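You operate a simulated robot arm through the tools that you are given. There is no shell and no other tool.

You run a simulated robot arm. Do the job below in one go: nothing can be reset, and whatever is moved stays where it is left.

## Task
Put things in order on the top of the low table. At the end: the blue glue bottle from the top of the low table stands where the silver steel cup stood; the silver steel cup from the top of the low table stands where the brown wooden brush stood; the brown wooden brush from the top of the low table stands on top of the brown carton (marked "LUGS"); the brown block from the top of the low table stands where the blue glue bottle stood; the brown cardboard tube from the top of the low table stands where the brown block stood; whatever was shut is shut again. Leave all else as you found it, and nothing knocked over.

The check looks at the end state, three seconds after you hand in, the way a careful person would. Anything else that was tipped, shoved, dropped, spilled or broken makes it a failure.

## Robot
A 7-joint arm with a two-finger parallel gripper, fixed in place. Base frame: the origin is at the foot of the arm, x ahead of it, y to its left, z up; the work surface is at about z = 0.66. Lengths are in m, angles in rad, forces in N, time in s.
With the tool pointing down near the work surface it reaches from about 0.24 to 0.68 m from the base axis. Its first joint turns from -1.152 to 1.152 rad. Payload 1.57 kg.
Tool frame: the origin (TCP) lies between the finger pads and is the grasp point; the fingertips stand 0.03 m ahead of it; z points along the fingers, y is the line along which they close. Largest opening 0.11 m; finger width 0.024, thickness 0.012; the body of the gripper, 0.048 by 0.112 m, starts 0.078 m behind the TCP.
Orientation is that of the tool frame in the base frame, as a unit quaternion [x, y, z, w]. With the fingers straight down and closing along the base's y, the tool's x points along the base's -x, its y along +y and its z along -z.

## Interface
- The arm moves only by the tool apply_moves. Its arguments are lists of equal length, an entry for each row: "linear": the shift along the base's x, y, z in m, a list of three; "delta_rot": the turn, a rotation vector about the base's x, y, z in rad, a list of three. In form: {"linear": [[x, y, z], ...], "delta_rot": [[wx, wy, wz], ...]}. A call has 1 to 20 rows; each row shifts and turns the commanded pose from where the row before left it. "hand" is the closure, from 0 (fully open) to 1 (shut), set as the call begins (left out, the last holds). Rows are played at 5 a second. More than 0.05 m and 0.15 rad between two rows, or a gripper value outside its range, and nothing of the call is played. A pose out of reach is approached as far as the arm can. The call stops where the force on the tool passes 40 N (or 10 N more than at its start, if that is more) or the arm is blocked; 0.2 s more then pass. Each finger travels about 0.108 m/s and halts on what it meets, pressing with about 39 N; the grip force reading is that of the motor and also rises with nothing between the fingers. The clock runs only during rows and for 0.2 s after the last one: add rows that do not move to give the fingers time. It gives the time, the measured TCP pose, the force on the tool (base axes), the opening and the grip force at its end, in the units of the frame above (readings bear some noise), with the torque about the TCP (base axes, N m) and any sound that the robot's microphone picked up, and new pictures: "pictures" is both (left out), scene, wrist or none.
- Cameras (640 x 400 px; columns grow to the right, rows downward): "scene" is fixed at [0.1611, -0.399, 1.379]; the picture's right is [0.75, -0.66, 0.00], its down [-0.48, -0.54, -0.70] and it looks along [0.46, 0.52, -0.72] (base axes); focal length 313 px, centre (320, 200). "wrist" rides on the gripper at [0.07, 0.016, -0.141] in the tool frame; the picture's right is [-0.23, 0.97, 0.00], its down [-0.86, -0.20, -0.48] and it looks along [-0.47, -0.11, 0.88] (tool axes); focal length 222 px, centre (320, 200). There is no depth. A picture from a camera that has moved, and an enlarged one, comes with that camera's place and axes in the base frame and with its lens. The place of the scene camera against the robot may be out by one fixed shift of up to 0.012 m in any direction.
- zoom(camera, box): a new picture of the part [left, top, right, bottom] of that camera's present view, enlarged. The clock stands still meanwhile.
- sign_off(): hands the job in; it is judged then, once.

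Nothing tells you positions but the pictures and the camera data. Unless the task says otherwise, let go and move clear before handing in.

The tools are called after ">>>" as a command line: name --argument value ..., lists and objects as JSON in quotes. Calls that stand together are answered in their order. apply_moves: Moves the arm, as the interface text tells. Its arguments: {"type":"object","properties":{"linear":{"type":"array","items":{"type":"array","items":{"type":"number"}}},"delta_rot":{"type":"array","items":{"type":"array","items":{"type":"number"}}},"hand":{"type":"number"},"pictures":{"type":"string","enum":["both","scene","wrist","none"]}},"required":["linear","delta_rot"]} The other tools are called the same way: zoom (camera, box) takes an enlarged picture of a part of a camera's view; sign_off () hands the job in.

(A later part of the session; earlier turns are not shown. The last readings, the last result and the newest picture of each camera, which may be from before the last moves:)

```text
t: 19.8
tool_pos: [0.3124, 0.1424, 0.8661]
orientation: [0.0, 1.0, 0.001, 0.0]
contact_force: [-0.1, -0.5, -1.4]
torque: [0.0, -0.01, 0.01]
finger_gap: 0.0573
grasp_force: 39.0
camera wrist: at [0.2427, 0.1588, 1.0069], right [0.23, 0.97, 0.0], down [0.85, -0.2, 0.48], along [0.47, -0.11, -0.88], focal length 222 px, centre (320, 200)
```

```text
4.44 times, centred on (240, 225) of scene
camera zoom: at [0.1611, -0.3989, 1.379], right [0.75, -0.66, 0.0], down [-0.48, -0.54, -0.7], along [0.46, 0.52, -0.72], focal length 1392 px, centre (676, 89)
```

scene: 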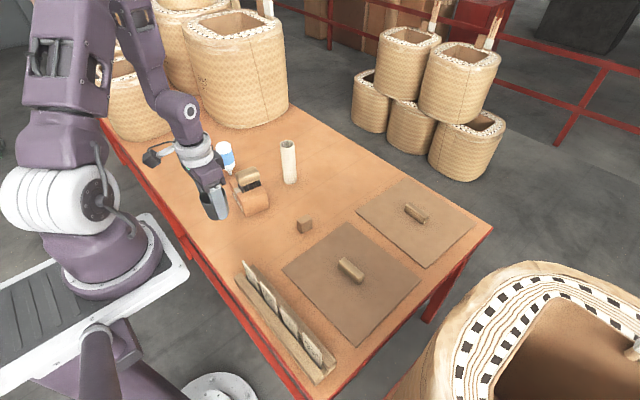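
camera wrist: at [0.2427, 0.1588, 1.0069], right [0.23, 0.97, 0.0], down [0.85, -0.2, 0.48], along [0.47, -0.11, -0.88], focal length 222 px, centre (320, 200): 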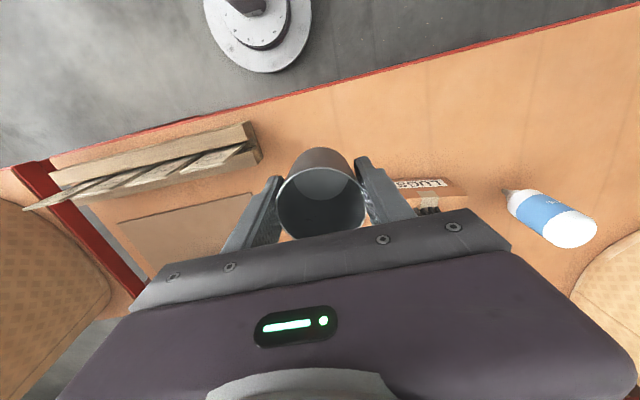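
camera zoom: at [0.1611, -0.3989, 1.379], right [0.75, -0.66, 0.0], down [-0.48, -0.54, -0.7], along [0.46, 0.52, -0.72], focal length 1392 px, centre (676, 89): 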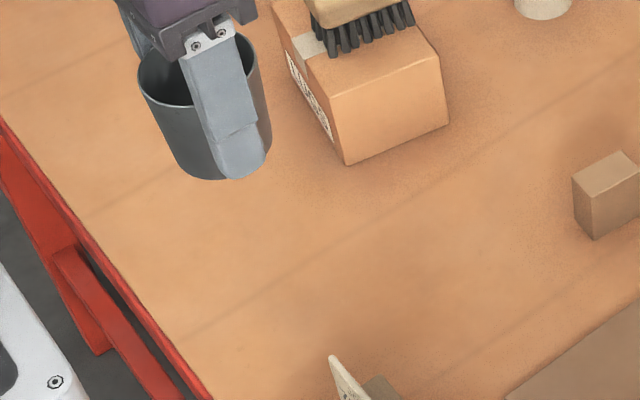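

The cup is above the brush's old spot. I'm lowering it to just above its pick-up height.

>>> apply_moves --linear '[[0, 0, -0.05], [0, 0, -0.05], [0, 0, -0.04], [0, 0, -0.016], [0, 0, 0]]' --delta_rot '[[0, 0, 0], [0, 0, 0], [0, 0, 0], [0, 0, 0], [0, 0, 0]]' --pictures "none"

>>> apply_moves --linear '[[0, 0, -0.002], [0, 0, -0.001], [0, 0, -0.001], [0, 0, 0]]' --delta_rot '[[0, 0, 0], [0, 0, 0], [0, 0, 0], [0, 0, 0]]'

>>> zoom --camera "scene" --box '[190, 190, 290, 270]'

```text
t: 21.0
tool_pos: [0.3103, 0.143, 0.7108]
orientation: [0.0, 1.0, 0.0, 0.0]
contact_force: [0.6, 1.0, -0.6]
torque: [-0.02, 0.01, -0.01]
finger_gap: 0.0573
grasp_force: 38.9
```

```text
t: 22.0
tool_pos: [0.3119, 0.142, 0.7061]
orientation: [-0.001, 1.0, 0.0, 0.0]
contact_force: [0.5, 0.8, -0.7]
torque: [-0.01, -0.01, -0.01]
finger_gap: 0.0568
grasp_force: 38.9
camera wrist: at [0.2425, 0.1599, 0.8467], right [0.23, 0.97, 0.0], down [0.85, -0.2, 0.48], along [0.47, -0.11, -0.88], focal length 222 px, centre (320, 200)
```

scene: 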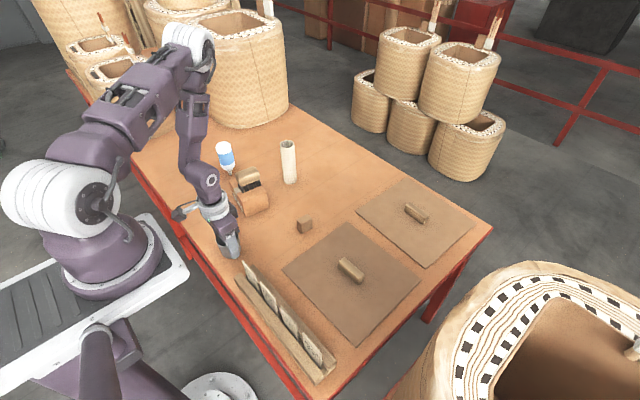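
wrist: 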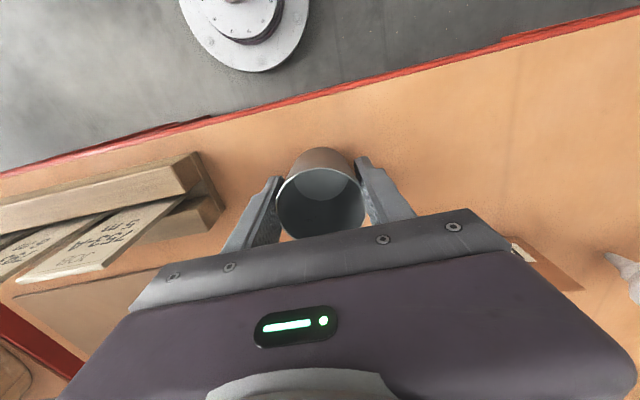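

```text
5.00 times, centred on (240, 230) of scene
camera zoom: at [0.1611, -0.399, 1.379], right [0.75, -0.66, 0.0], down [-0.48, -0.54, -0.7], along [0.46, 0.52, -0.72], focal length 1566 px, centre (720, 50)
```

zoom: 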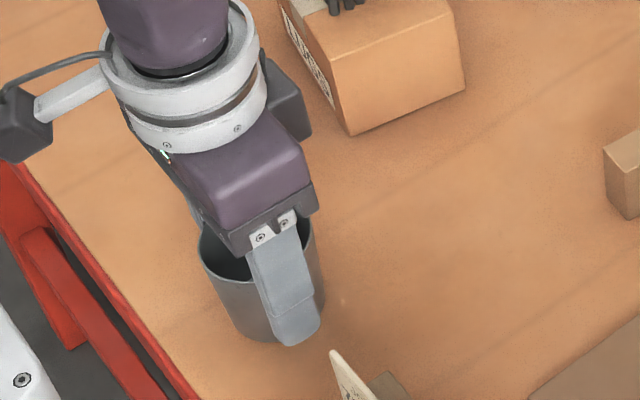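

No contact yet. I'm stepping down one millimetre at a time.

>>> apply_moves --linear '[[0, 0, -0.001], [0, 0, -0.0005], [0, 0, 0]]' --delta_rot '[[0, 0, 0], [0, 0, 0], [0, 0, 0]]' --pictures "none"

>>> apply_moves --linear '[[0, 0, -0.001], [0, 0, 0]]' --delta_rot '[[0, 0, 0], [0, 0, 0]]' --pictures "none"

```text
t: 22.8
tool_pos: [0.3133, 0.143, 0.7052]
orientation: [0.0, 1.0, 0.0, -0.001]
contact_force: [0.1, -0.1, -0.5]
torque: [-0.03, 0.0, -0.01]
finger_gap: 0.0569
grasp_force: 39.6
```

```text
t: 23.4
tool_pos: [0.3124, 0.1424, 0.704]
orientation: [0.0, 1.0, -0.001, 0.001]
contact_force: [2.1, -0.1, 20.5]
torque: [0.03, -0.14, -0.03]
finger_gap: 0.0571
grasp_force: 39.2
```

The cup is touching the table. I'm easing the load off and releasing.

>>> apply_moves --linear '[[0, 0, 0.001], [0, 0, 0]]' --delta_rot '[[0, 0, 0], [0, 0, 0]]' --pictures "none"

>>> apply_moves --linear '[[0, 0, 0], [0, 0, 0], [0, 0, 0]]' --delta_rot '[[0, 0, 0], [0, 0, 0], [0, 0, 0]]' --hand 0.15

>>> zoom --camera "scene" --box '[190, 190, 290, 270]'

```text
t: 24.0
tool_pos: [0.3121, 0.141, 0.7041]
orientation: [0.0, 1.0, 0.0, 0.0]
contact_force: [-0.1, -0.8, -1.8]
torque: [0.01, -0.02, -0.01]
finger_gap: 0.0569
grasp_force: 39.2
```

```text
t: 24.8
tool_pos: [0.312, 0.1416, 0.7035]
orientation: [-0.001, 1.0, 0.0, 0.0]
contact_force: [-0.8, -0.2, -0.3]
torque: [0.01, -0.01, 0.03]
finger_gap: 0.0937
grasp_force: 0.1
camera wrist: at [0.2436, 0.1586, 0.8453], right [0.23, 0.97, 0.0], down [0.86, -0.2, 0.48], along [0.47, -0.11, -0.88], focal length 222 px, centre (320, 200)
```

scene: 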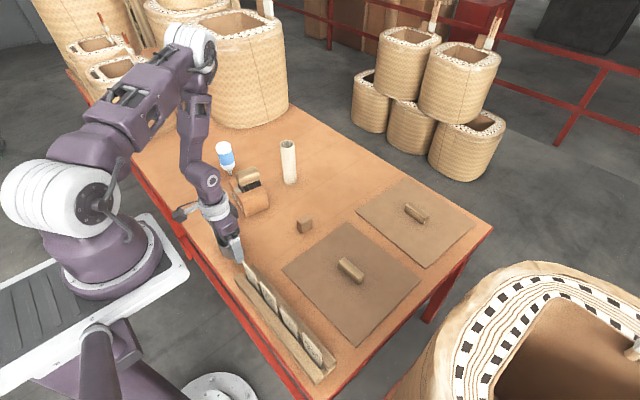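
wrist: 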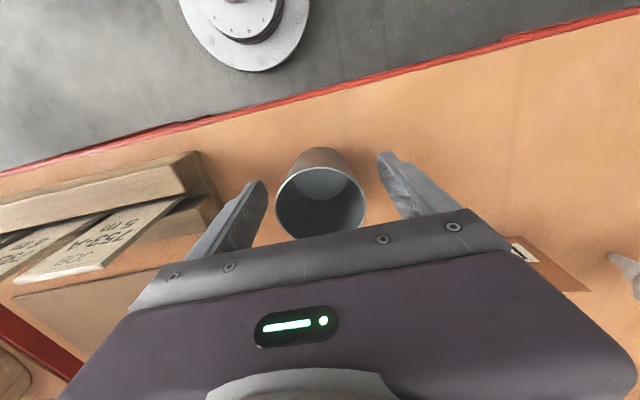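

```text
5.00 times, centred on (240, 230) of scene
camera zoom: at [0.1611, -0.399, 1.379], right [0.75, -0.66, 0.0], down [-0.48, -0.54, -0.7], along [0.46, 0.52, -0.72], focal length 1566 px, centre (720, 50)
```

zoom: 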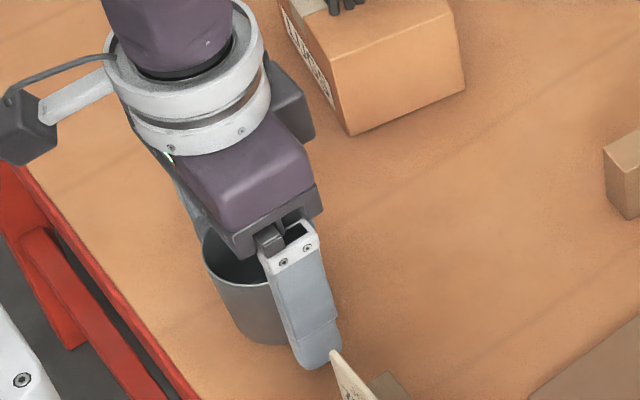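

The cup stands freely. I'm rising clear and moving above the bottle near (0.481, 0.429).

>>> apply_moves --linear '[[0, 0, 0.03], [0, 0, 0.05], [0, 0, 0.05], [0, 0, 0.05], [0, 0, 0.0465], [0.0238, 0.0411, 0], [0.0238, 0.0411, 0], [0.0238, 0.0411, 0], [0.0238, 0.0411, 0], [0.0238, 0.0411, 0], [0.0238, 0.0411, 0], [0.0242, 0.0409, 0], [0, 0, 0], [0, 0, 0]]' --delta_rot '[[0, 0, 0], [0, 0, 0], [0, 0, 0], [0, 0, 0], [0, 0, 0], [0, 0, 0], [0, 0, 0], [0, 0, 0], [0, 0, 0], [0, 0, 0], [0, 0, 0], [0, 0, 0], [0, 0, 0], [0, 0, 0]]' --hand 0

>>> zoom --camera "wrist" --box '[220, 80, 420, 205]'

>>> zoom --camera "scene" --box '[190, 190, 290, 270]'

>>> zoom --camera "scene" --box '[190, 110, 290, 190]'

```text
t: 27.8
tool_pos: [0.4753, 0.4279, 0.9307]
orientation: [0.0, 1.0, 0.0, 0.0]
contact_force: [-0.8, -0.6, -0.3]
torque: [-0.03, -0.01, -0.01]
finger_gap: 0.1099
grasp_force: 0.1
camera wrist: at [0.4058, 0.4453, 1.0721], right [0.23, 0.97, 0.0], down [0.86, -0.2, 0.48], along [0.47, -0.11, -0.88], focal length 222 px, centre (320, 200)
```

scene: 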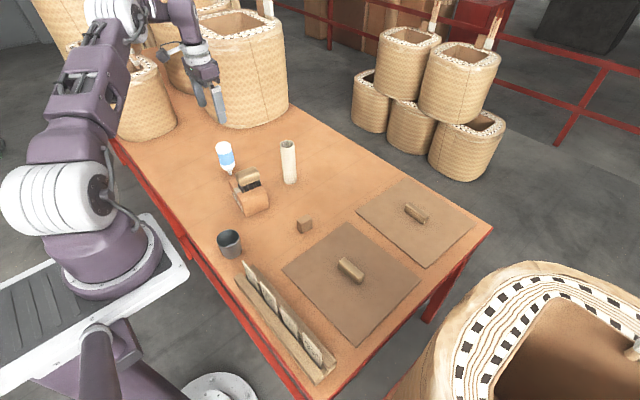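
wrist: 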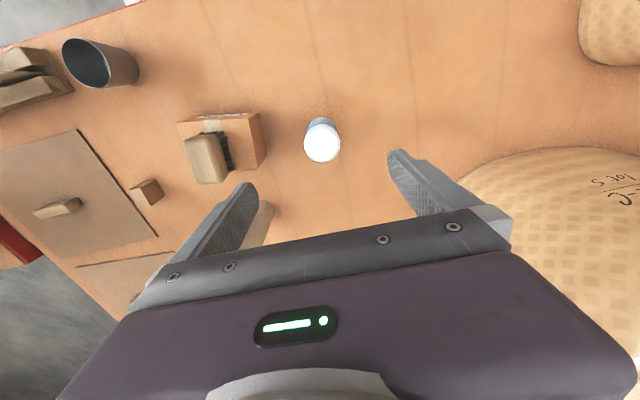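

```text
3.20 times, centred on (320, 142) of wrist
camera zoom: at [0.4058, 0.4453, 1.0721], right [0.23, 0.97, 0.0], down [0.86, -0.2, 0.48], along [0.47, -0.11, -0.88], focal length 711 px, centre (320, 384)
```

zoom: 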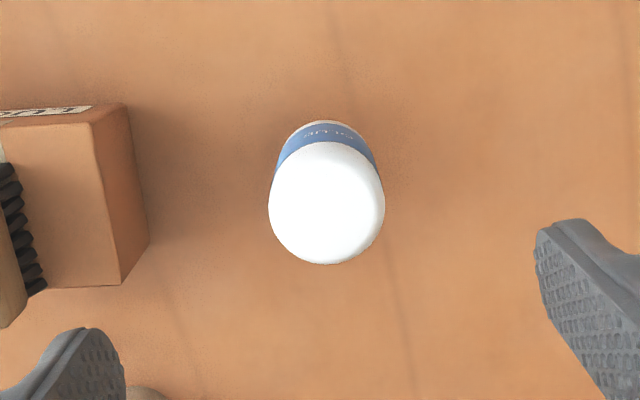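

```text
5.00 times, centred on (240, 230) of scene
camera zoom: at [0.1611, -0.3989, 1.379], right [0.75, -0.66, 0.0], down [-0.48, -0.54, -0.7], along [0.46, 0.52, -0.72], focal length 1566 px, centre (720, 50)
```

zoom: 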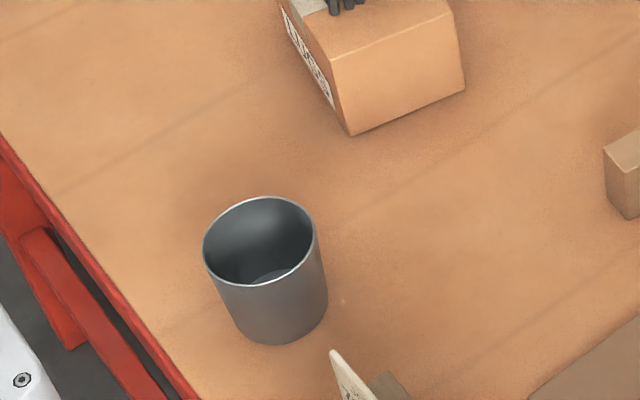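

```text
5.00 times, centred on (240, 150) of scene
camera zoom: at [0.1611, -0.3989, 1.379], right [0.75, -0.66, 0.0], down [-0.48, -0.54, -0.7], along [0.46, 0.52, -0.72], focal length 1566 px, centre (720, 450)
```

zoom: 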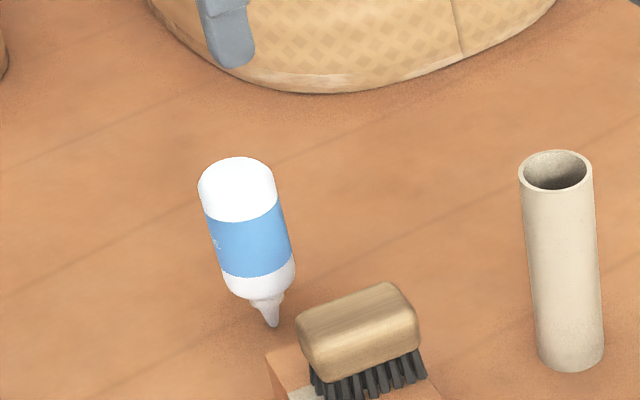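

The bottle is about 2 mm off-centre. I'm correcting that and coming down partway, keeping the fingers wide, to check centring again.

>>> apply_moves --linear '[[0.0015, 0.0021, -0.03], [0, 0, -0.03], [0, 0, -0.03], [0, 0, -0.02], [0, 0, 0], [0, 0, 0]]' --delta_rot '[[0, 0, 0], [0, 0, 0], [0, 0, 0], [0, 0, 0], [0, 0, 0], [0, 0, 0]]'

>>> zoom --camera "wrist" --box '[220, 90, 420, 215]'

>>> zoom --camera "scene" --box '[190, 110, 290, 190]'

```text
t: 29.2
tool_pos: [0.4798, 0.4312, 0.82]
orientation: [0.001, 1.0, 0.0, 0.0]
contact_force: [-1.0, 0.4, 0.1]
torque: [0.02, 0.01, -0.01]
finger_gap: 0.1102
grasp_force: 0.0
camera wrist: at [0.4109, 0.4472, 0.9606], right [0.23, 0.97, 0.0], down [0.85, -0.2, 0.48], along [0.47, -0.11, -0.88], focal length 222 px, centre (320, 200)
```

scene: 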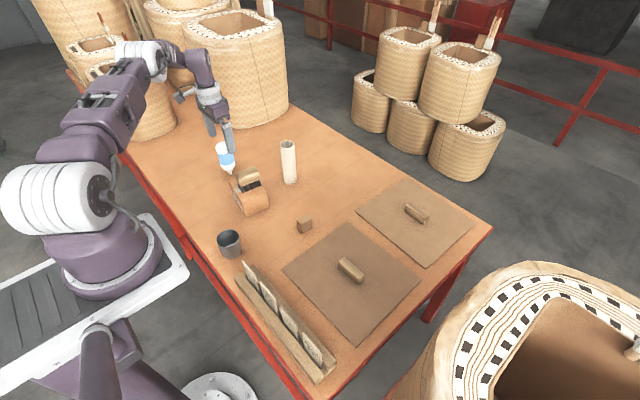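
wrist: 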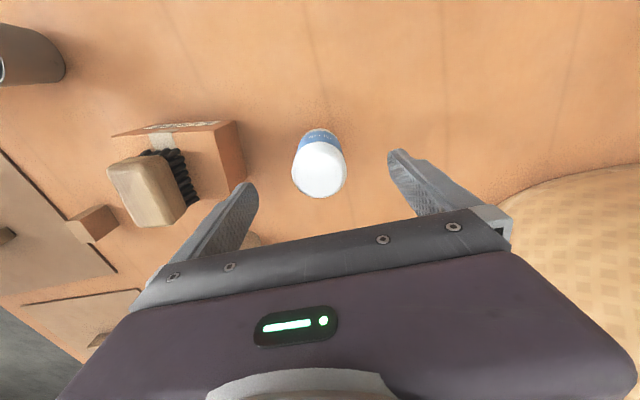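

```text
3.20 times, centred on (320, 152) of wrist
camera zoom: at [0.4109, 0.4472, 0.9606], right [0.23, 0.97, 0.0], down [0.85, -0.2, 0.48], along [0.47, -0.11, -0.88], focal length 711 px, centre (320, 352)
```

zoom: 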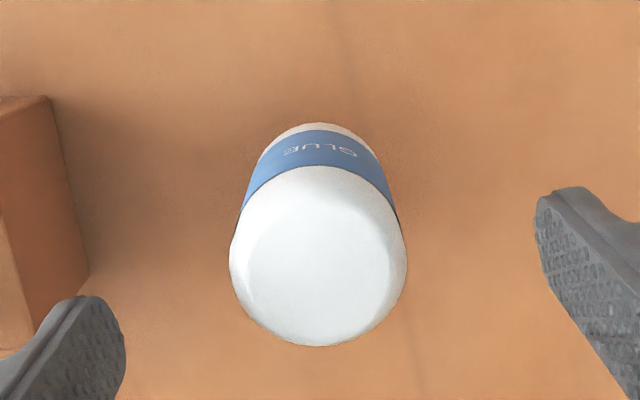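

```text
5.00 times, centred on (240, 150) of scene
camera zoom: at [0.1611, -0.399, 1.379], right [0.75, -0.66, 0.0], down [-0.48, -0.54, -0.7], along [0.46, 0.52, -0.72], focal length 1566 px, centre (720, 450)
```

zoom: 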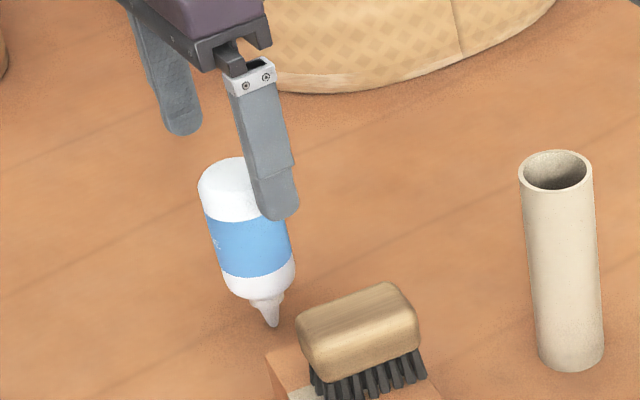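

The bottle is centred in the closing direction to within 1 mm. I'm descending to mid-body height.

>>> apply_moves --linear '[[0, 0, -0.03], [0, 0, -0.03], [0, 0, -0.02], [0, 0, 0], [0, 0, 0]]' --delta_rot '[[0, 0, 0], [0, 0, 0], [0, 0, 0], [0, 0, 0], [0, 0, 0]]'

>>> zoom --camera "wrist" --box '[220, 120, 420, 245]'

>>> zoom --camera "scene" --box '[190, 120, 270, 180]'

```text
t: 30.4
tool_pos: [0.4815, 0.4335, 0.7403]
orientation: [0.001, 1.0, 0.0, 0.0]
contact_force: [0.3, 1.1, 0.0]
torque: [0.0, -0.03, -0.01]
finger_gap: 0.11
grasp_force: 0.1
camera wrist: at [0.4123, 0.45, 0.8821], right [0.23, 0.97, 0.0], down [0.85, -0.2, 0.48], along [0.47, -0.11, -0.88], focal length 222 px, centre (320, 200)
```

scene: 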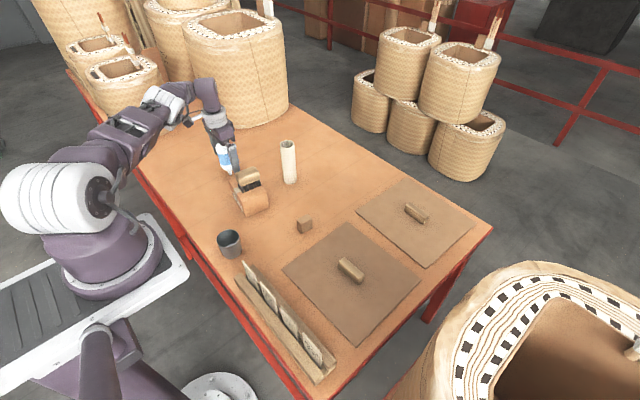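
wrist: 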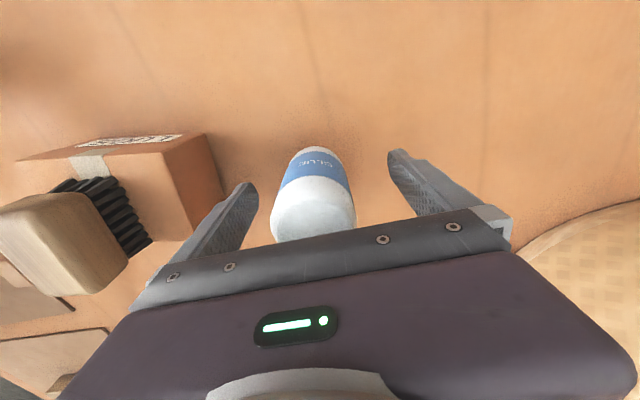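

```text
3.20 times, centred on (320, 182) of wrist
camera zoom: at [0.4123, 0.45, 0.8821], right [0.23, 0.97, 0.0], down [0.85, -0.2, 0.48], along [0.47, -0.11, -0.88], focal length 711 px, centre (320, 256)
```

zoom: 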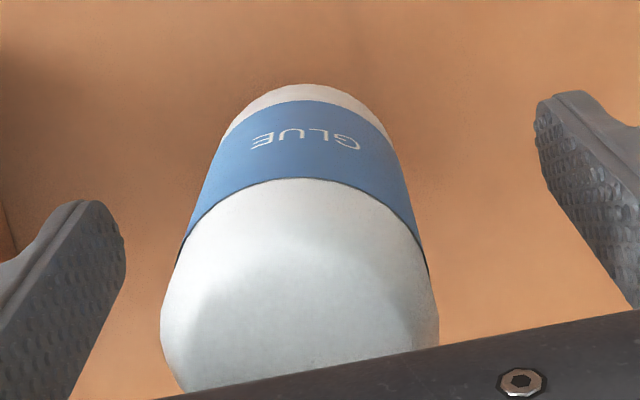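

```text
6.67 times, centred on (230, 150) of scene
camera zoom: at [0.1611, -0.399, 1.379], right [0.75, -0.66, 0.0], down [-0.48, -0.54, -0.7], along [0.46, 0.52, -0.72], focal length 2088 px, centre (920, 533)
```

zoom: 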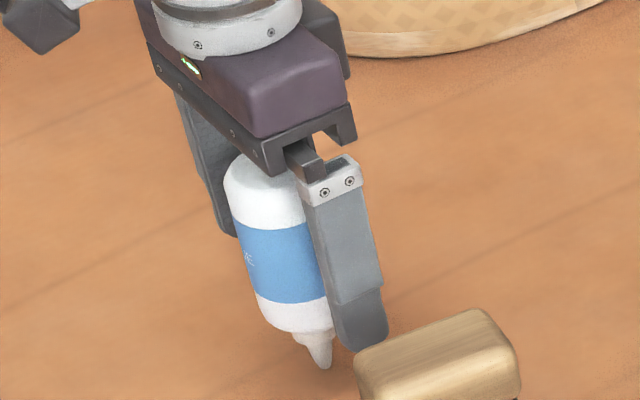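

The bottle now sits about 3 mm to the −y side of centre. I'm nudging over before closing so a single finger doesn't push it off its nozzle.

>>> apply_moves --linear '[[0, -0.003, 0], [0, 0, 0], [0, 0, 0]]' --delta_rot '[[0, 0, 0], [0, 0, 0], [0, 0, 0]]' --pictures "wrist"

>>> zoom --camera "wrist" --box '[220, 120, 420, 245]'

```text
t: 31.2
tool_pos: [0.4815, 0.4315, 0.7416]
orientation: [0.0, 1.0, 0.0, 0.0]
contact_force: [0.5, -0.2, 0.1]
torque: [0.01, 0.0, 0.05]
finger_gap: 0.11
grasp_force: 0.1
camera wrist: at [0.4126, 0.447, 0.8819], right [0.23, 0.97, 0.0], down [0.85, -0.2, 0.48], along [0.47, -0.11, -0.88], focal length 222 px, centre (320, 200)
```

wrist: 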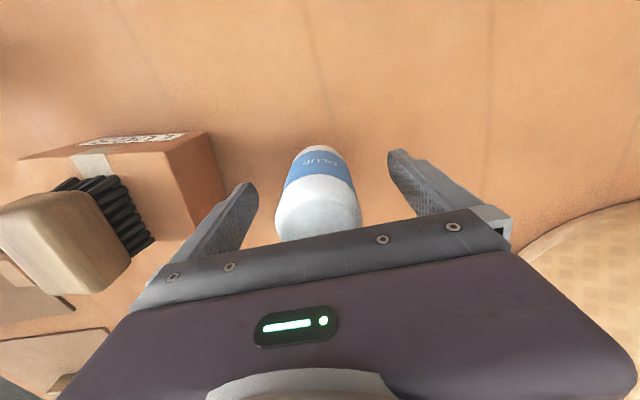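

```text
3.20 times, centred on (320, 182) of wrist
camera zoom: at [0.4126, 0.447, 0.8819], right [0.23, 0.97, 0.0], down [0.85, -0.2, 0.48], along [0.47, -0.11, -0.88], focal length 711 px, centre (320, 256)
```

zoom: 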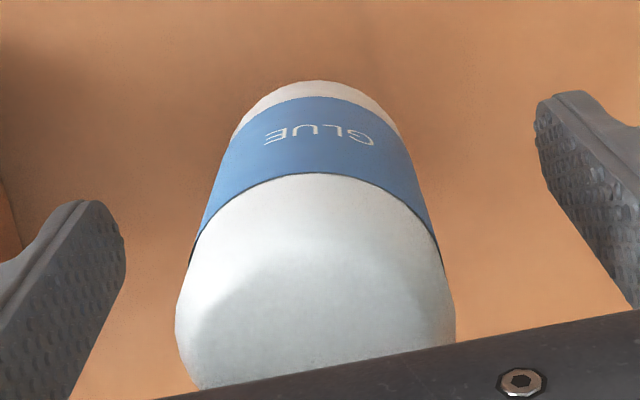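

It is now centred to within 1 mm. Closing on the bottle.

>>> apply_moves --linear '[[0, -0.0004, 0], [0, 0, 0], [0, 0, 0], [0, 0, 0]]' --delta_rot '[[0, 0, 0], [0, 0, 0], [0, 0, 0], [0, 0, 0]]' --hand 1

>>> zoom --camera "wrist" --box '[220, 120, 420, 245]'

>>> zoom --camera "scene" --box '[190, 120, 270, 180]'

```text
t: 32.2
tool_pos: [0.4815, 0.429, 0.7405]
orientation: [-0.001, 1.0, 0.0, -0.001]
contact_force: [0.4, -0.4, 0.8]
torque: [-0.02, 0.01, 0.04]
finger_gap: 0.0469
grasp_force: 39.2
camera wrist: at [0.4127, 0.4462, 0.8818], right [0.23, 0.97, 0.0], down [0.86, -0.2, 0.48], along [0.47, -0.11, -0.88], focal length 222 px, centre (320, 200)
```

scene: 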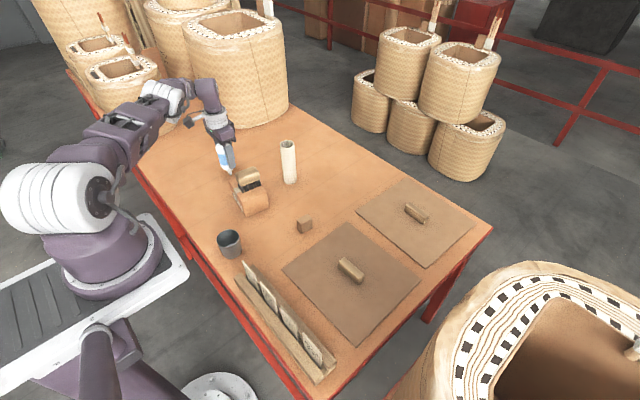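
wrist: 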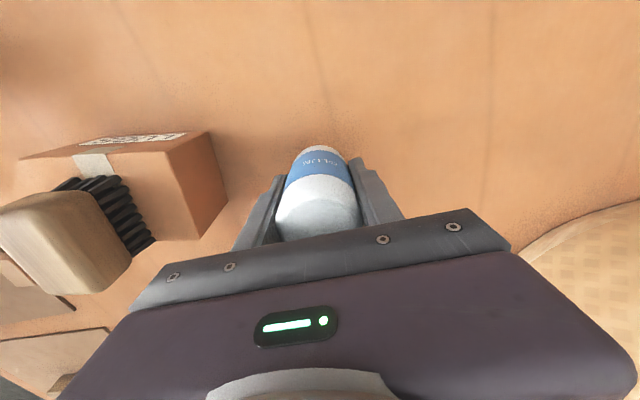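

```text
3.20 times, centred on (320, 182) of wrist
camera zoom: at [0.4127, 0.4462, 0.8818], right [0.23, 0.97, 0.0], down [0.86, -0.2, 0.48], along [0.47, -0.11, -0.88], focal length 711 px, centre (320, 256)
```

zoom: 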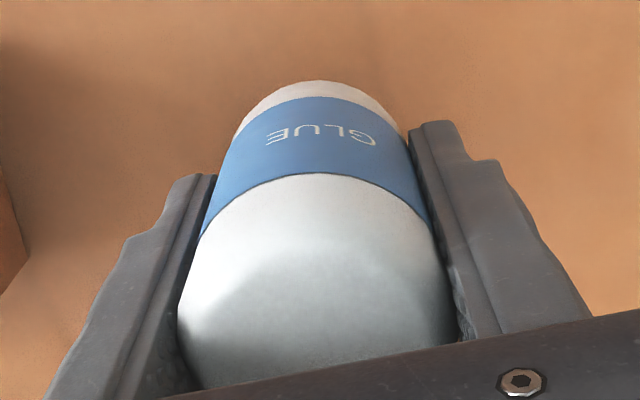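

```text
6.67 times, centred on (230, 150) of scene
camera zoom: at [0.1611, -0.3989, 1.379], right [0.75, -0.66, 0.0], down [-0.48, -0.54, -0.7], along [0.46, 0.52, -0.72], focal length 2088 px, centre (920, 533)
```

zoom: 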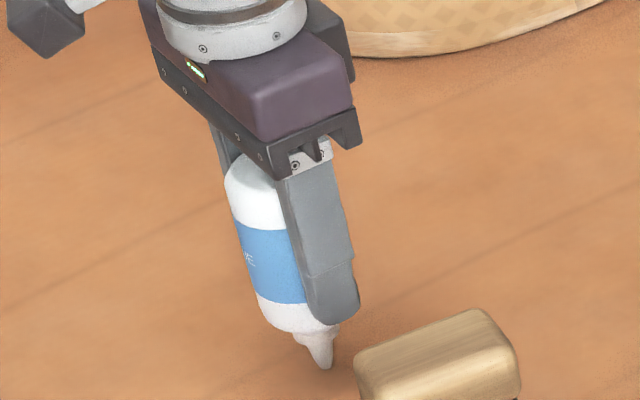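

The bottle is held at a 47 mm gap and still upright. I'm lifting it high and carrying it over the brush and tube to the cup's old spot.

>>> apply_moves --linear '[[0, 0, 0.01], [0, 0, 0.03], [0, 0, 0.05], [0, 0, 0.05], [0, 0, 0.05], [0.0193, -0.0397, 0], [0.0193, -0.0397, 0], [0.0193, -0.0397, 0], [0.0193, -0.0397, 0], [0.0193, -0.0397, 0], [0.0193, -0.0397, 0], [0.0193, -0.0397, 0], [0.0194, -0.0398, 0], [0, 0, 0], [0, 0, 0]]' --delta_rot '[[0, 0, 0], [0, 0, 0], [0, 0, 0], [0, 0, 0], [0, 0, 0], [0, 0, 0], [0, 0, 0], [0, 0, 0], [0, 0, 0], [0, 0, 0], [0, 0, 0], [0, 0, 0], [0, 0, 0], [0, 0, 0], [0, 0, 0]]'

>>> zoom --camera "scene" --box '[270, 90, 390, 220]'

>>> zoom --camera "wrist" --box '[220, 120, 420, 245]'

```text
t: 35.4
tool_pos: [0.6346, 0.1093, 0.9267]
orientation: [0.0, 1.0, 0.0, 0.0]
contact_force: [-0.2, -0.3, -1.0]
torque: [0.03, 0.02, 0.0]
finger_gap: 0.0468
grasp_force: 38.8
camera wrist: at [0.5657, 0.1259, 1.0671], right [0.23, 0.97, 0.0], down [0.86, -0.2, 0.48], along [0.47, -0.11, -0.88], focal length 222 px, centre (320, 200)
```

scene: 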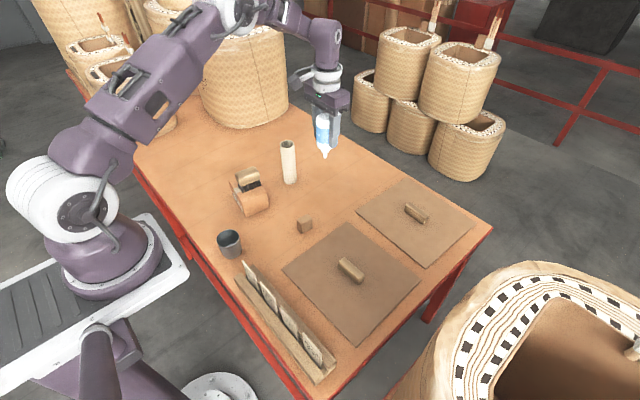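
wrist: 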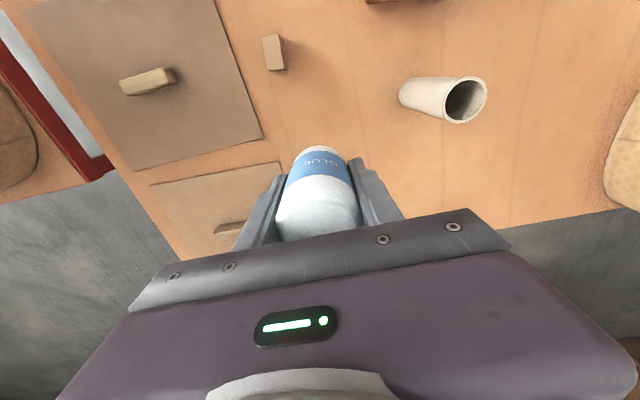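

```text
3.08 times, centred on (330, 155) of scene
camera zoom: at [0.1611, -0.399, 1.379], right [0.75, -0.66, 0.0], down [-0.48, -0.54, -0.7], along [0.46, 0.52, -0.72], focal length 964 px, centre (289, 338)
```

zoom: 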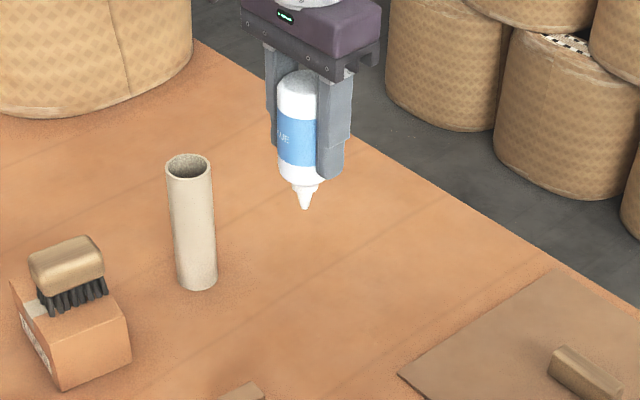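

```text
3.20 times, centred on (320, 182) of wrist
camera zoom: at [0.5657, 0.1259, 1.0671], right [0.23, 0.97, 0.0], down [0.86, -0.2, 0.48], along [0.47, -0.11, -0.88], focal length 711 px, centre (320, 256)
```

zoom: 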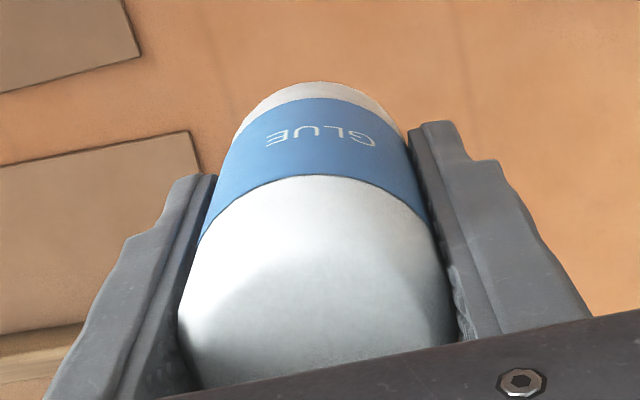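

The bottle hasn't moved in the grip. I'm lowering it to about 1 cm above its standing height, then I'll step down slowly.

>>> apply_moves --linear '[[0, 0, -0.04], [0, 0, -0.05], [0, 0, -0.05], [0, 0, -0.03], [0, 0, -0.01], [0, 0, 0], [0, 0, 0]]' --delta_rot '[[0, 0, 0], [0, 0, 0], [0, 0, 0], [0, 0, 0], [0, 0, 0], [0, 0, 0], [0, 0, 0]]'

>>> zoom --camera "scene" --box '[280, 140, 380, 220]'

```text
t: 37.0
tool_pos: [0.6388, 0.1101, 0.7513]
orientation: [-0.001, 1.0, 0.0, 0.0]
contact_force: [-0.7, -0.4, -1.7]
torque: [0.01, 0.01, 0.01]
finger_gap: 0.0469
grasp_force: 38.5
camera wrist: at [0.5703, 0.1273, 0.8921], right [0.23, 0.97, 0.0], down [0.85, -0.2, 0.48], along [0.47, -0.11, -0.88], focal length 222 px, centre (320, 200)
```

scene: 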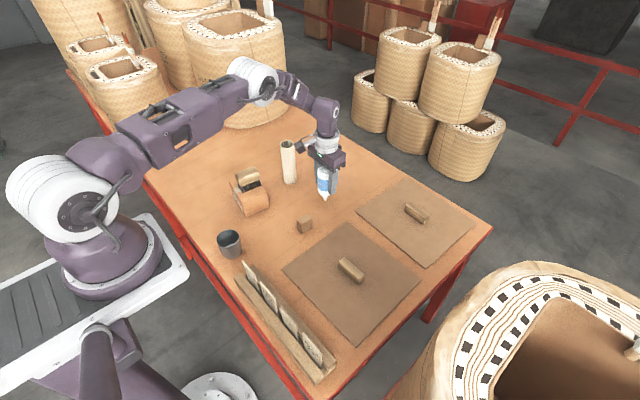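
wrist: 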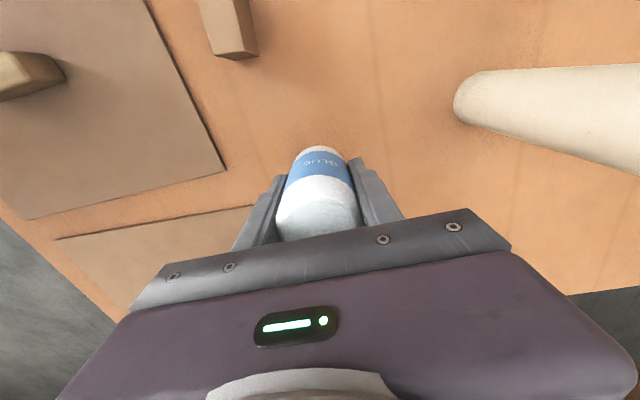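

```text
5.00 times, centred on (330, 180) of scene
camera zoom: at [0.1611, -0.3989, 1.379], right [0.75, -0.66, 0.0], down [-0.48, -0.54, -0.7], along [0.46, 0.52, -0.72], focal length 1566 px, centre (270, 300)
```

zoom: 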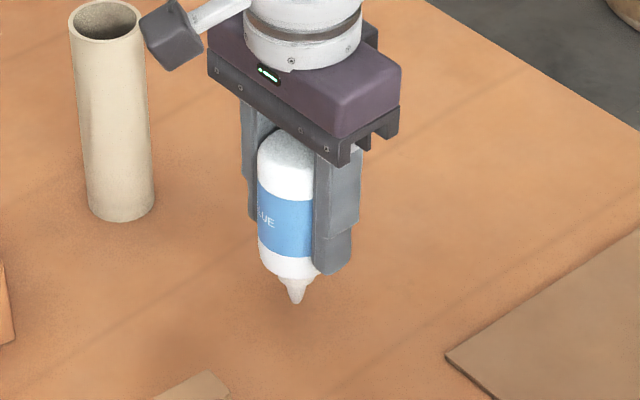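

No contact so far. I'm stepping down gently and reading the force.

>>> apply_moves --linear '[[0, 0, -0.003], [0, 0, -0.003], [0, 0, 0]]' --delta_rot '[[0, 0, 0], [0, 0, 0], [0, 0, 0]]' --pictures "none"

>>> apply_moves --linear '[[0, 0, -0.001], [0, 0, 0]]' --delta_rot '[[0, 0, 0], [0, 0, 0]]' --pictures "none"

>>> apply_moves --linear '[[0, 0, -0.001], [0, 0, 0]]' --delta_rot '[[0, 0, 0], [0, 0, 0]]' --pictures "none"

```text
t: 37.8
tool_pos: [0.6381, 0.1114, 0.7441]
orientation: [0.0, 1.0, 0.001, 0.0]
contact_force: [-0.6, 0.7, -1.5]
torque: [-0.05, -0.01, -0.03]
finger_gap: 0.0467
grasp_force: 38.9
```

```text
t: 38.4
tool_pos: [0.6374, 0.1106, 0.7431]
orientation: [0.0, 1.0, 0.0, -0.001]
contact_force: [0.9, -0.2, -0.9]
torque: [0.0, 0.02, -0.01]
finger_gap: 0.0469
grasp_force: 39.1
```

```text
t: 39.0
tool_pos: [0.6362, 0.1102, 0.742]
orientation: [0.0, 1.0, 0.0, 0.0]
contact_force: [0.1, -0.4, -2.1]
torque: [-0.06, 0.0, 0.01]
finger_gap: 0.0469
grasp_force: 39.1
```

>>> apply_moves --linear '[[0, 0, -0.0007], [0, 0, 0]]' --delta_rot '[[0, 0, 0], [0, 0, 0]]' --pictures "none"

>>> apply_moves --linear '[[0, 0, -0.0007], [0, 0, 0]]' --delta_rot '[[0, 0, 0], [0, 0, 0]]' --pictures "none"

```text
t: 39.6
tool_pos: [0.6353, 0.1086, 0.7412]
orientation: [0.0, 1.0, 0.0, 0.0]
contact_force: [0.3, 0.3, -1.6]
torque: [-0.04, -0.03, 0.0]
finger_gap: 0.0468
grasp_force: 39.1
```

```text
t: 40.2
tool_pos: [0.636, 0.1112, 0.7415]
orientation: [0.0, 1.0, 0.0, 0.0]
contact_force: [-0.1, -0.1, -1.0]
torque: [-0.02, -0.02, 0.03]
finger_gap: 0.0468
grasp_force: 38.8
```

Still no contact, so I'm continuing in half-millimetre steps.

>>> apply_moves --linear '[[0, 0, -0.0005], [0, 0, 0]]' --delta_rot '[[0, 0, 0], [0, 0, 0]]' --pictures "none"

>>> apply_moves --linear '[[0, 0, -0.0005], [0, 0, 0]]' --delta_rot '[[0, 0, 0], [0, 0, 0]]' --pictures "none"

>>> zoom --camera "scene" --box '[300, 160, 360, 210]'

```text
t: 40.8
tool_pos: [0.6372, 0.1109, 0.7417]
orientation: [0.001, 1.0, 0.001, 0.0]
contact_force: [-0.4, 1.0, -1.0]
torque: [-0.01, 0.04, 0.0]
finger_gap: 0.0467
grasp_force: 38.9
```

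```text
t: 41.4
tool_pos: [0.6361, 0.1113, 0.7407]
orientation: [0.0, 1.0, 0.0, 0.0]
contact_force: [-1.4, -0.1, 4.7]
torque: [0.02, 0.12, -0.01]
finger_gap: 0.0469
grasp_force: 39.3
```

```text
8.00 times, centred on (330, 185) of scene
camera zoom: at [0.161, -0.399, 1.379], right [0.75, -0.66, 0.0], down [-0.48, -0.54, -0.7], along [0.46, 0.52, -0.72], focal length 2506 px, centre (240, 320)
```

zoom: 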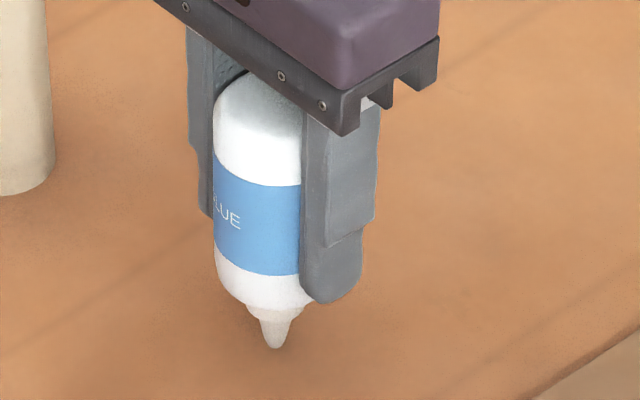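

The nozzle tip is on the table. I'm easing the load, then opening by only a millimetre or two so the fingers still guard the bottle while I check it balances.

>>> apply_moves --linear '[[0, 0, 0.0003], [0, 0, 0]]' --delta_rot '[[0, 0, 0], [0, 0, 0]]' --pictures "none"

>>> apply_moves --linear '[[0, 0, 0], [0, 0, 0], [0, 0, 0]]' --delta_rot '[[0, 0, 0], [0, 0, 0], [0, 0, 0]]' --hand 0.55

>>> zoom --camera "scene" --box '[300, 160, 360, 210]'

>>> zoom --camera "wrist" --box '[220, 120, 420, 245]'

```text
t: 42.0
tool_pos: [0.6374, 0.1121, 0.7414]
orientation: [0.001, 1.0, 0.0, -0.001]
contact_force: [-0.4, 1.0, 2.8]
torque: [0.12, 0.03, -0.01]
finger_gap: 0.0467
grasp_force: 38.9
```

```text
t: 42.8
tool_pos: [0.6366, 0.111, 0.7406]
orientation: [0.0, 1.0, 0.0, 0.001]
contact_force: [0.0, 0.4, -0.1]
torque: [0.0, 0.02, -0.02]
finger_gap: 0.0496
grasp_force: 0.1
camera wrist: at [0.5668, 0.1271, 0.8816], right [0.23, 0.97, 0.0], down [0.85, -0.2, 0.48], along [0.47, -0.11, -0.88], focal length 222 px, centre (320, 200)
```

scene: 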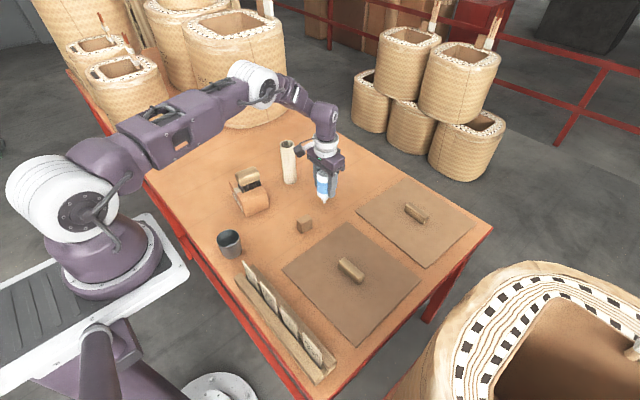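
wrist: 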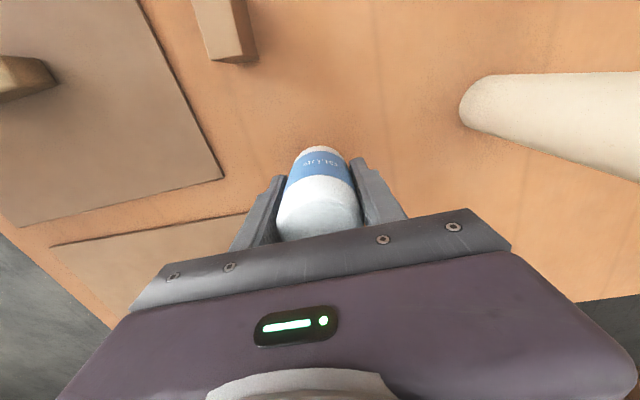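

```text
8.00 times, centred on (330, 185) of scene
camera zoom: at [0.1611, -0.399, 1.379], right [0.75, -0.66, 0.0], down [-0.48, -0.54, -0.7], along [0.46, 0.52, -0.72], focal length 2506 px, centre (240, 320)
```

zoom: 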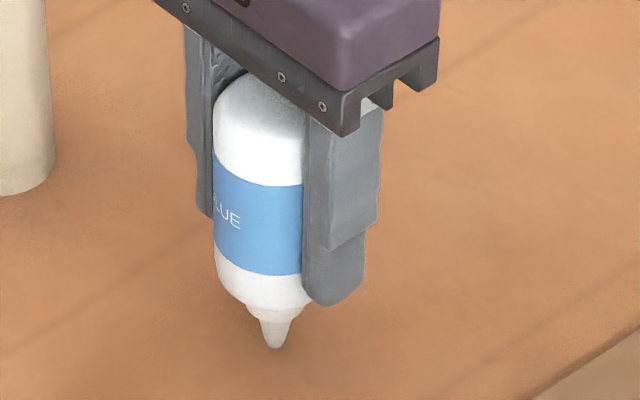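

```text
3.20 times, centred on (320, 182) of wrist
camera zoom: at [0.5668, 0.1271, 0.8816], right [0.23, 0.97, 0.0], down [0.85, -0.2, 0.48], along [0.47, -0.11, -0.88], focal length 711 px, centre (320, 256)
```

zoom: 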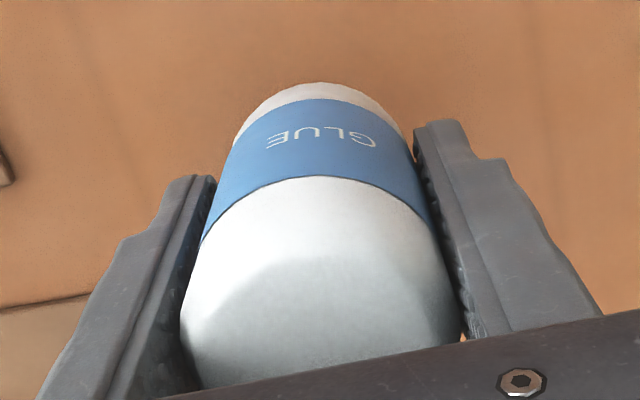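

The bottle stays upright with the grip off. I'm opening a little more and waiting to see if it holds.

>>> apply_moves --linear '[[0, 0, 0], [0, 0, 0], [0, 0, 0], [0, 0, 0], [0, 0, 0]]' --delta_rot '[[0, 0, 0], [0, 0, 0], [0, 0, 0], [0, 0, 0], [0, 0, 0]]' --hand 0.5

>>> zoom --camera "scene" --box '[300, 160, 360, 210]'

>>> zoom --camera "wrist" --box '[220, 120, 420, 245]'

```text
t: 44.0
tool_pos: [0.6357, 0.11, 0.7403]
orientation: [-0.001, 1.0, -0.001, 0.0]
contact_force: [-0.5, -0.4, 0.4]
torque: [-0.02, 0.0, 0.01]
finger_gap: 0.0552
grasp_force: 0.1
camera wrist: at [0.5668, 0.1271, 0.8816], right [0.23, 0.97, 0.0], down [0.85, -0.2, 0.48], along [0.47, -0.11, -0.88], focal length 222 px, centre (320, 200)
```

scene: 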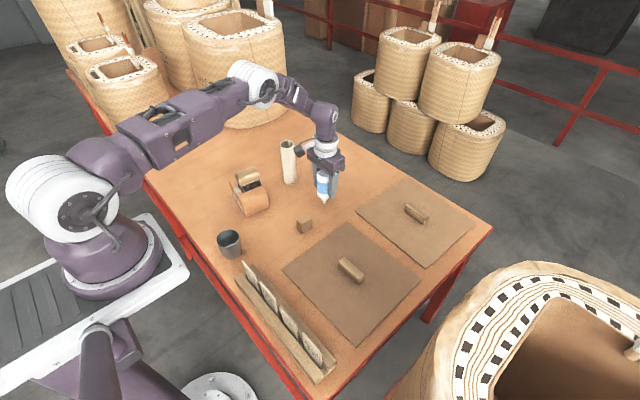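
wrist: 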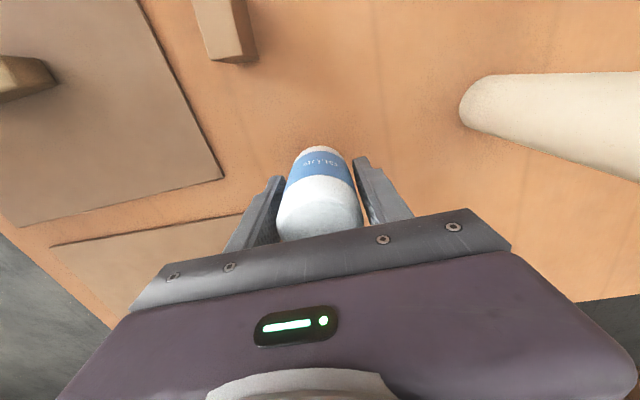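

```text
8.00 times, centred on (330, 185) of scene
camera zoom: at [0.1611, -0.399, 1.379], right [0.75, -0.66, 0.0], down [-0.48, -0.54, -0.7], along [0.46, 0.52, -0.72], focal length 2506 px, centre (240, 320)
```

zoom: 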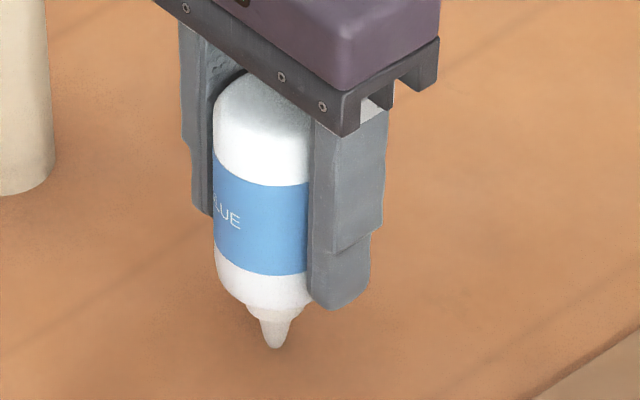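

```text
3.20 times, centred on (320, 182) of wrist
camera zoom: at [0.5668, 0.1271, 0.8816], right [0.23, 0.97, 0.0], down [0.85, -0.2, 0.48], along [0.47, -0.11, -0.88], focal length 711 px, centre (320, 256)
```

zoom: 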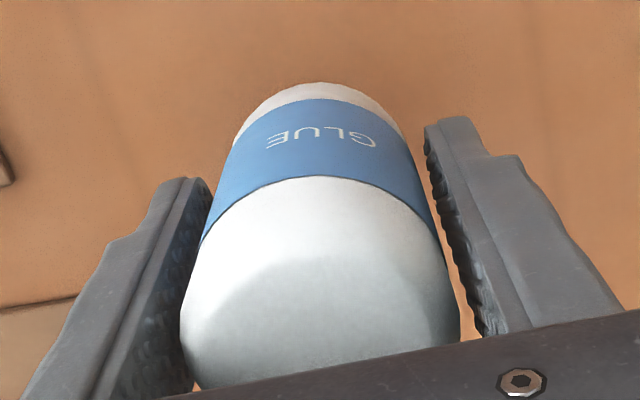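

The bottle stands steadily by itself. I'm opening fully, rising straight up and moving over the block near (0.518, 0.072).

>>> apply_moves --linear '[[0, 0, 0], [0, 0, 0], [0, 0, 0.02], [0, 0, 0.04], [0, 0, 0.05], [0, 0, 0.05], [-0.04, -0.0127, 0], [-0.04, -0.0127, 0], [-0.039, -0.0126, 0], [0, 0, 0], [0, 0, 0]]' --delta_rot '[[0, 0, 0], [0, 0, 0], [0, 0, 0], [0, 0, 0], [0, 0, 0], [0, 0, 0], [0, 0, 0], [0, 0, 0], [0, 0, 0], [0, 0, 0], [0, 0, 0]]' --hand 0

>>> zoom --camera "scene" --box '[270, 140, 370, 240]'

>>> zoom --camera "wrist" --box '[220, 80, 420, 205]'

```text
t: 46.4
tool_pos: [0.5168, 0.0721, 0.899]
orientation: [0.0, 1.0, 0.0, 0.0]
contact_force: [-0.2, -0.7, 0.8]
torque: [0.02, -0.03, 0.03]
finger_gap: 0.1098
grasp_force: 0.0
camera wrist: at [0.4477, 0.0881, 1.0401], right [0.23, 0.97, 0.0], down [0.85, -0.2, 0.48], along [0.47, -0.11, -0.88], focal length 222 px, centre (320, 200)
```

scene: 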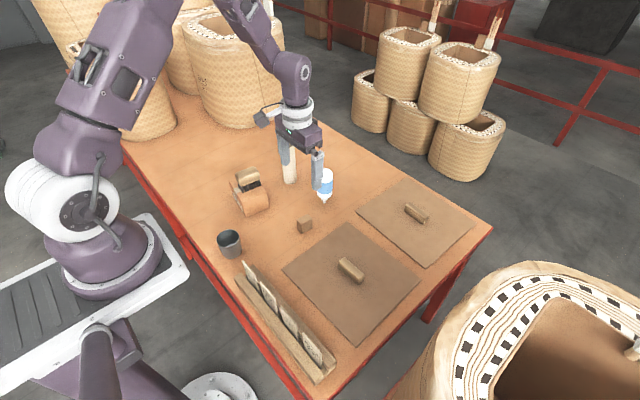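
wrist: 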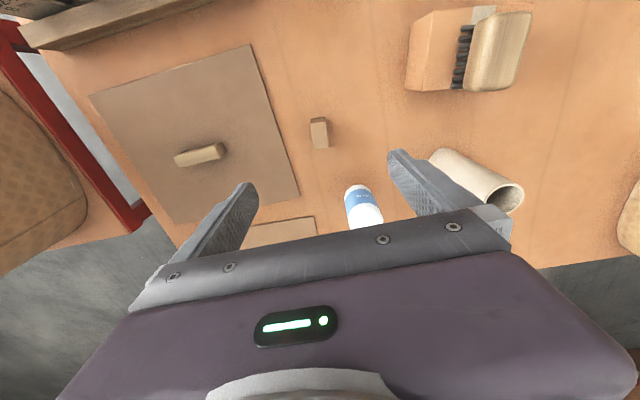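

```text
4.00 times, centred on (320, 190) of scene
camera zoom: at [0.1611, -0.399, 1.379], right [0.75, -0.66, 0.0], down [-0.48, -0.54, -0.7], along [0.46, 0.52, -0.72], focal length 1253 px, centre (320, 240)
```

zoom: 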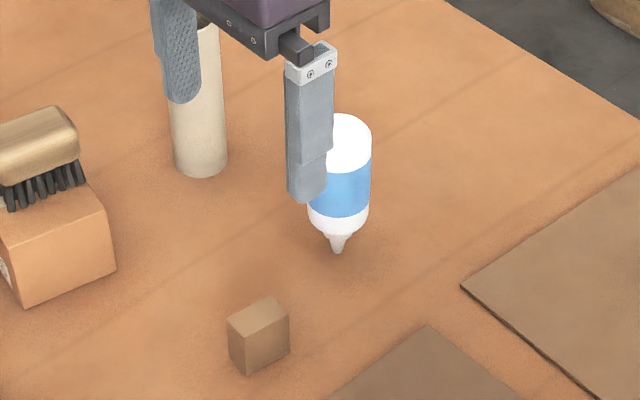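

```text
3.20 times, centred on (320, 142) of wrist
camera zoom: at [0.4477, 0.0881, 1.0401], right [0.23, 0.97, 0.0], down [0.85, -0.2, 0.48], along [0.47, -0.11, -0.88], focal length 711 px, centre (320, 384)
```

zoom: 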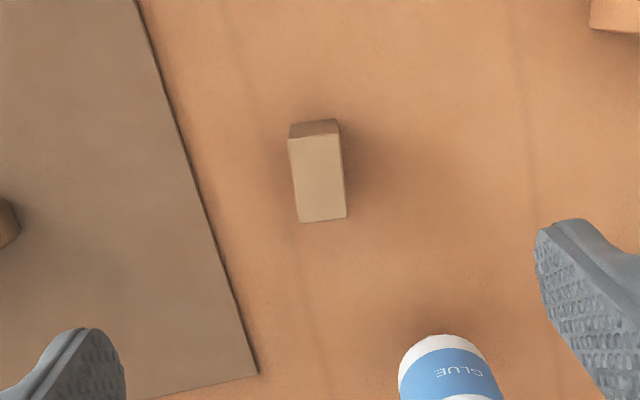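

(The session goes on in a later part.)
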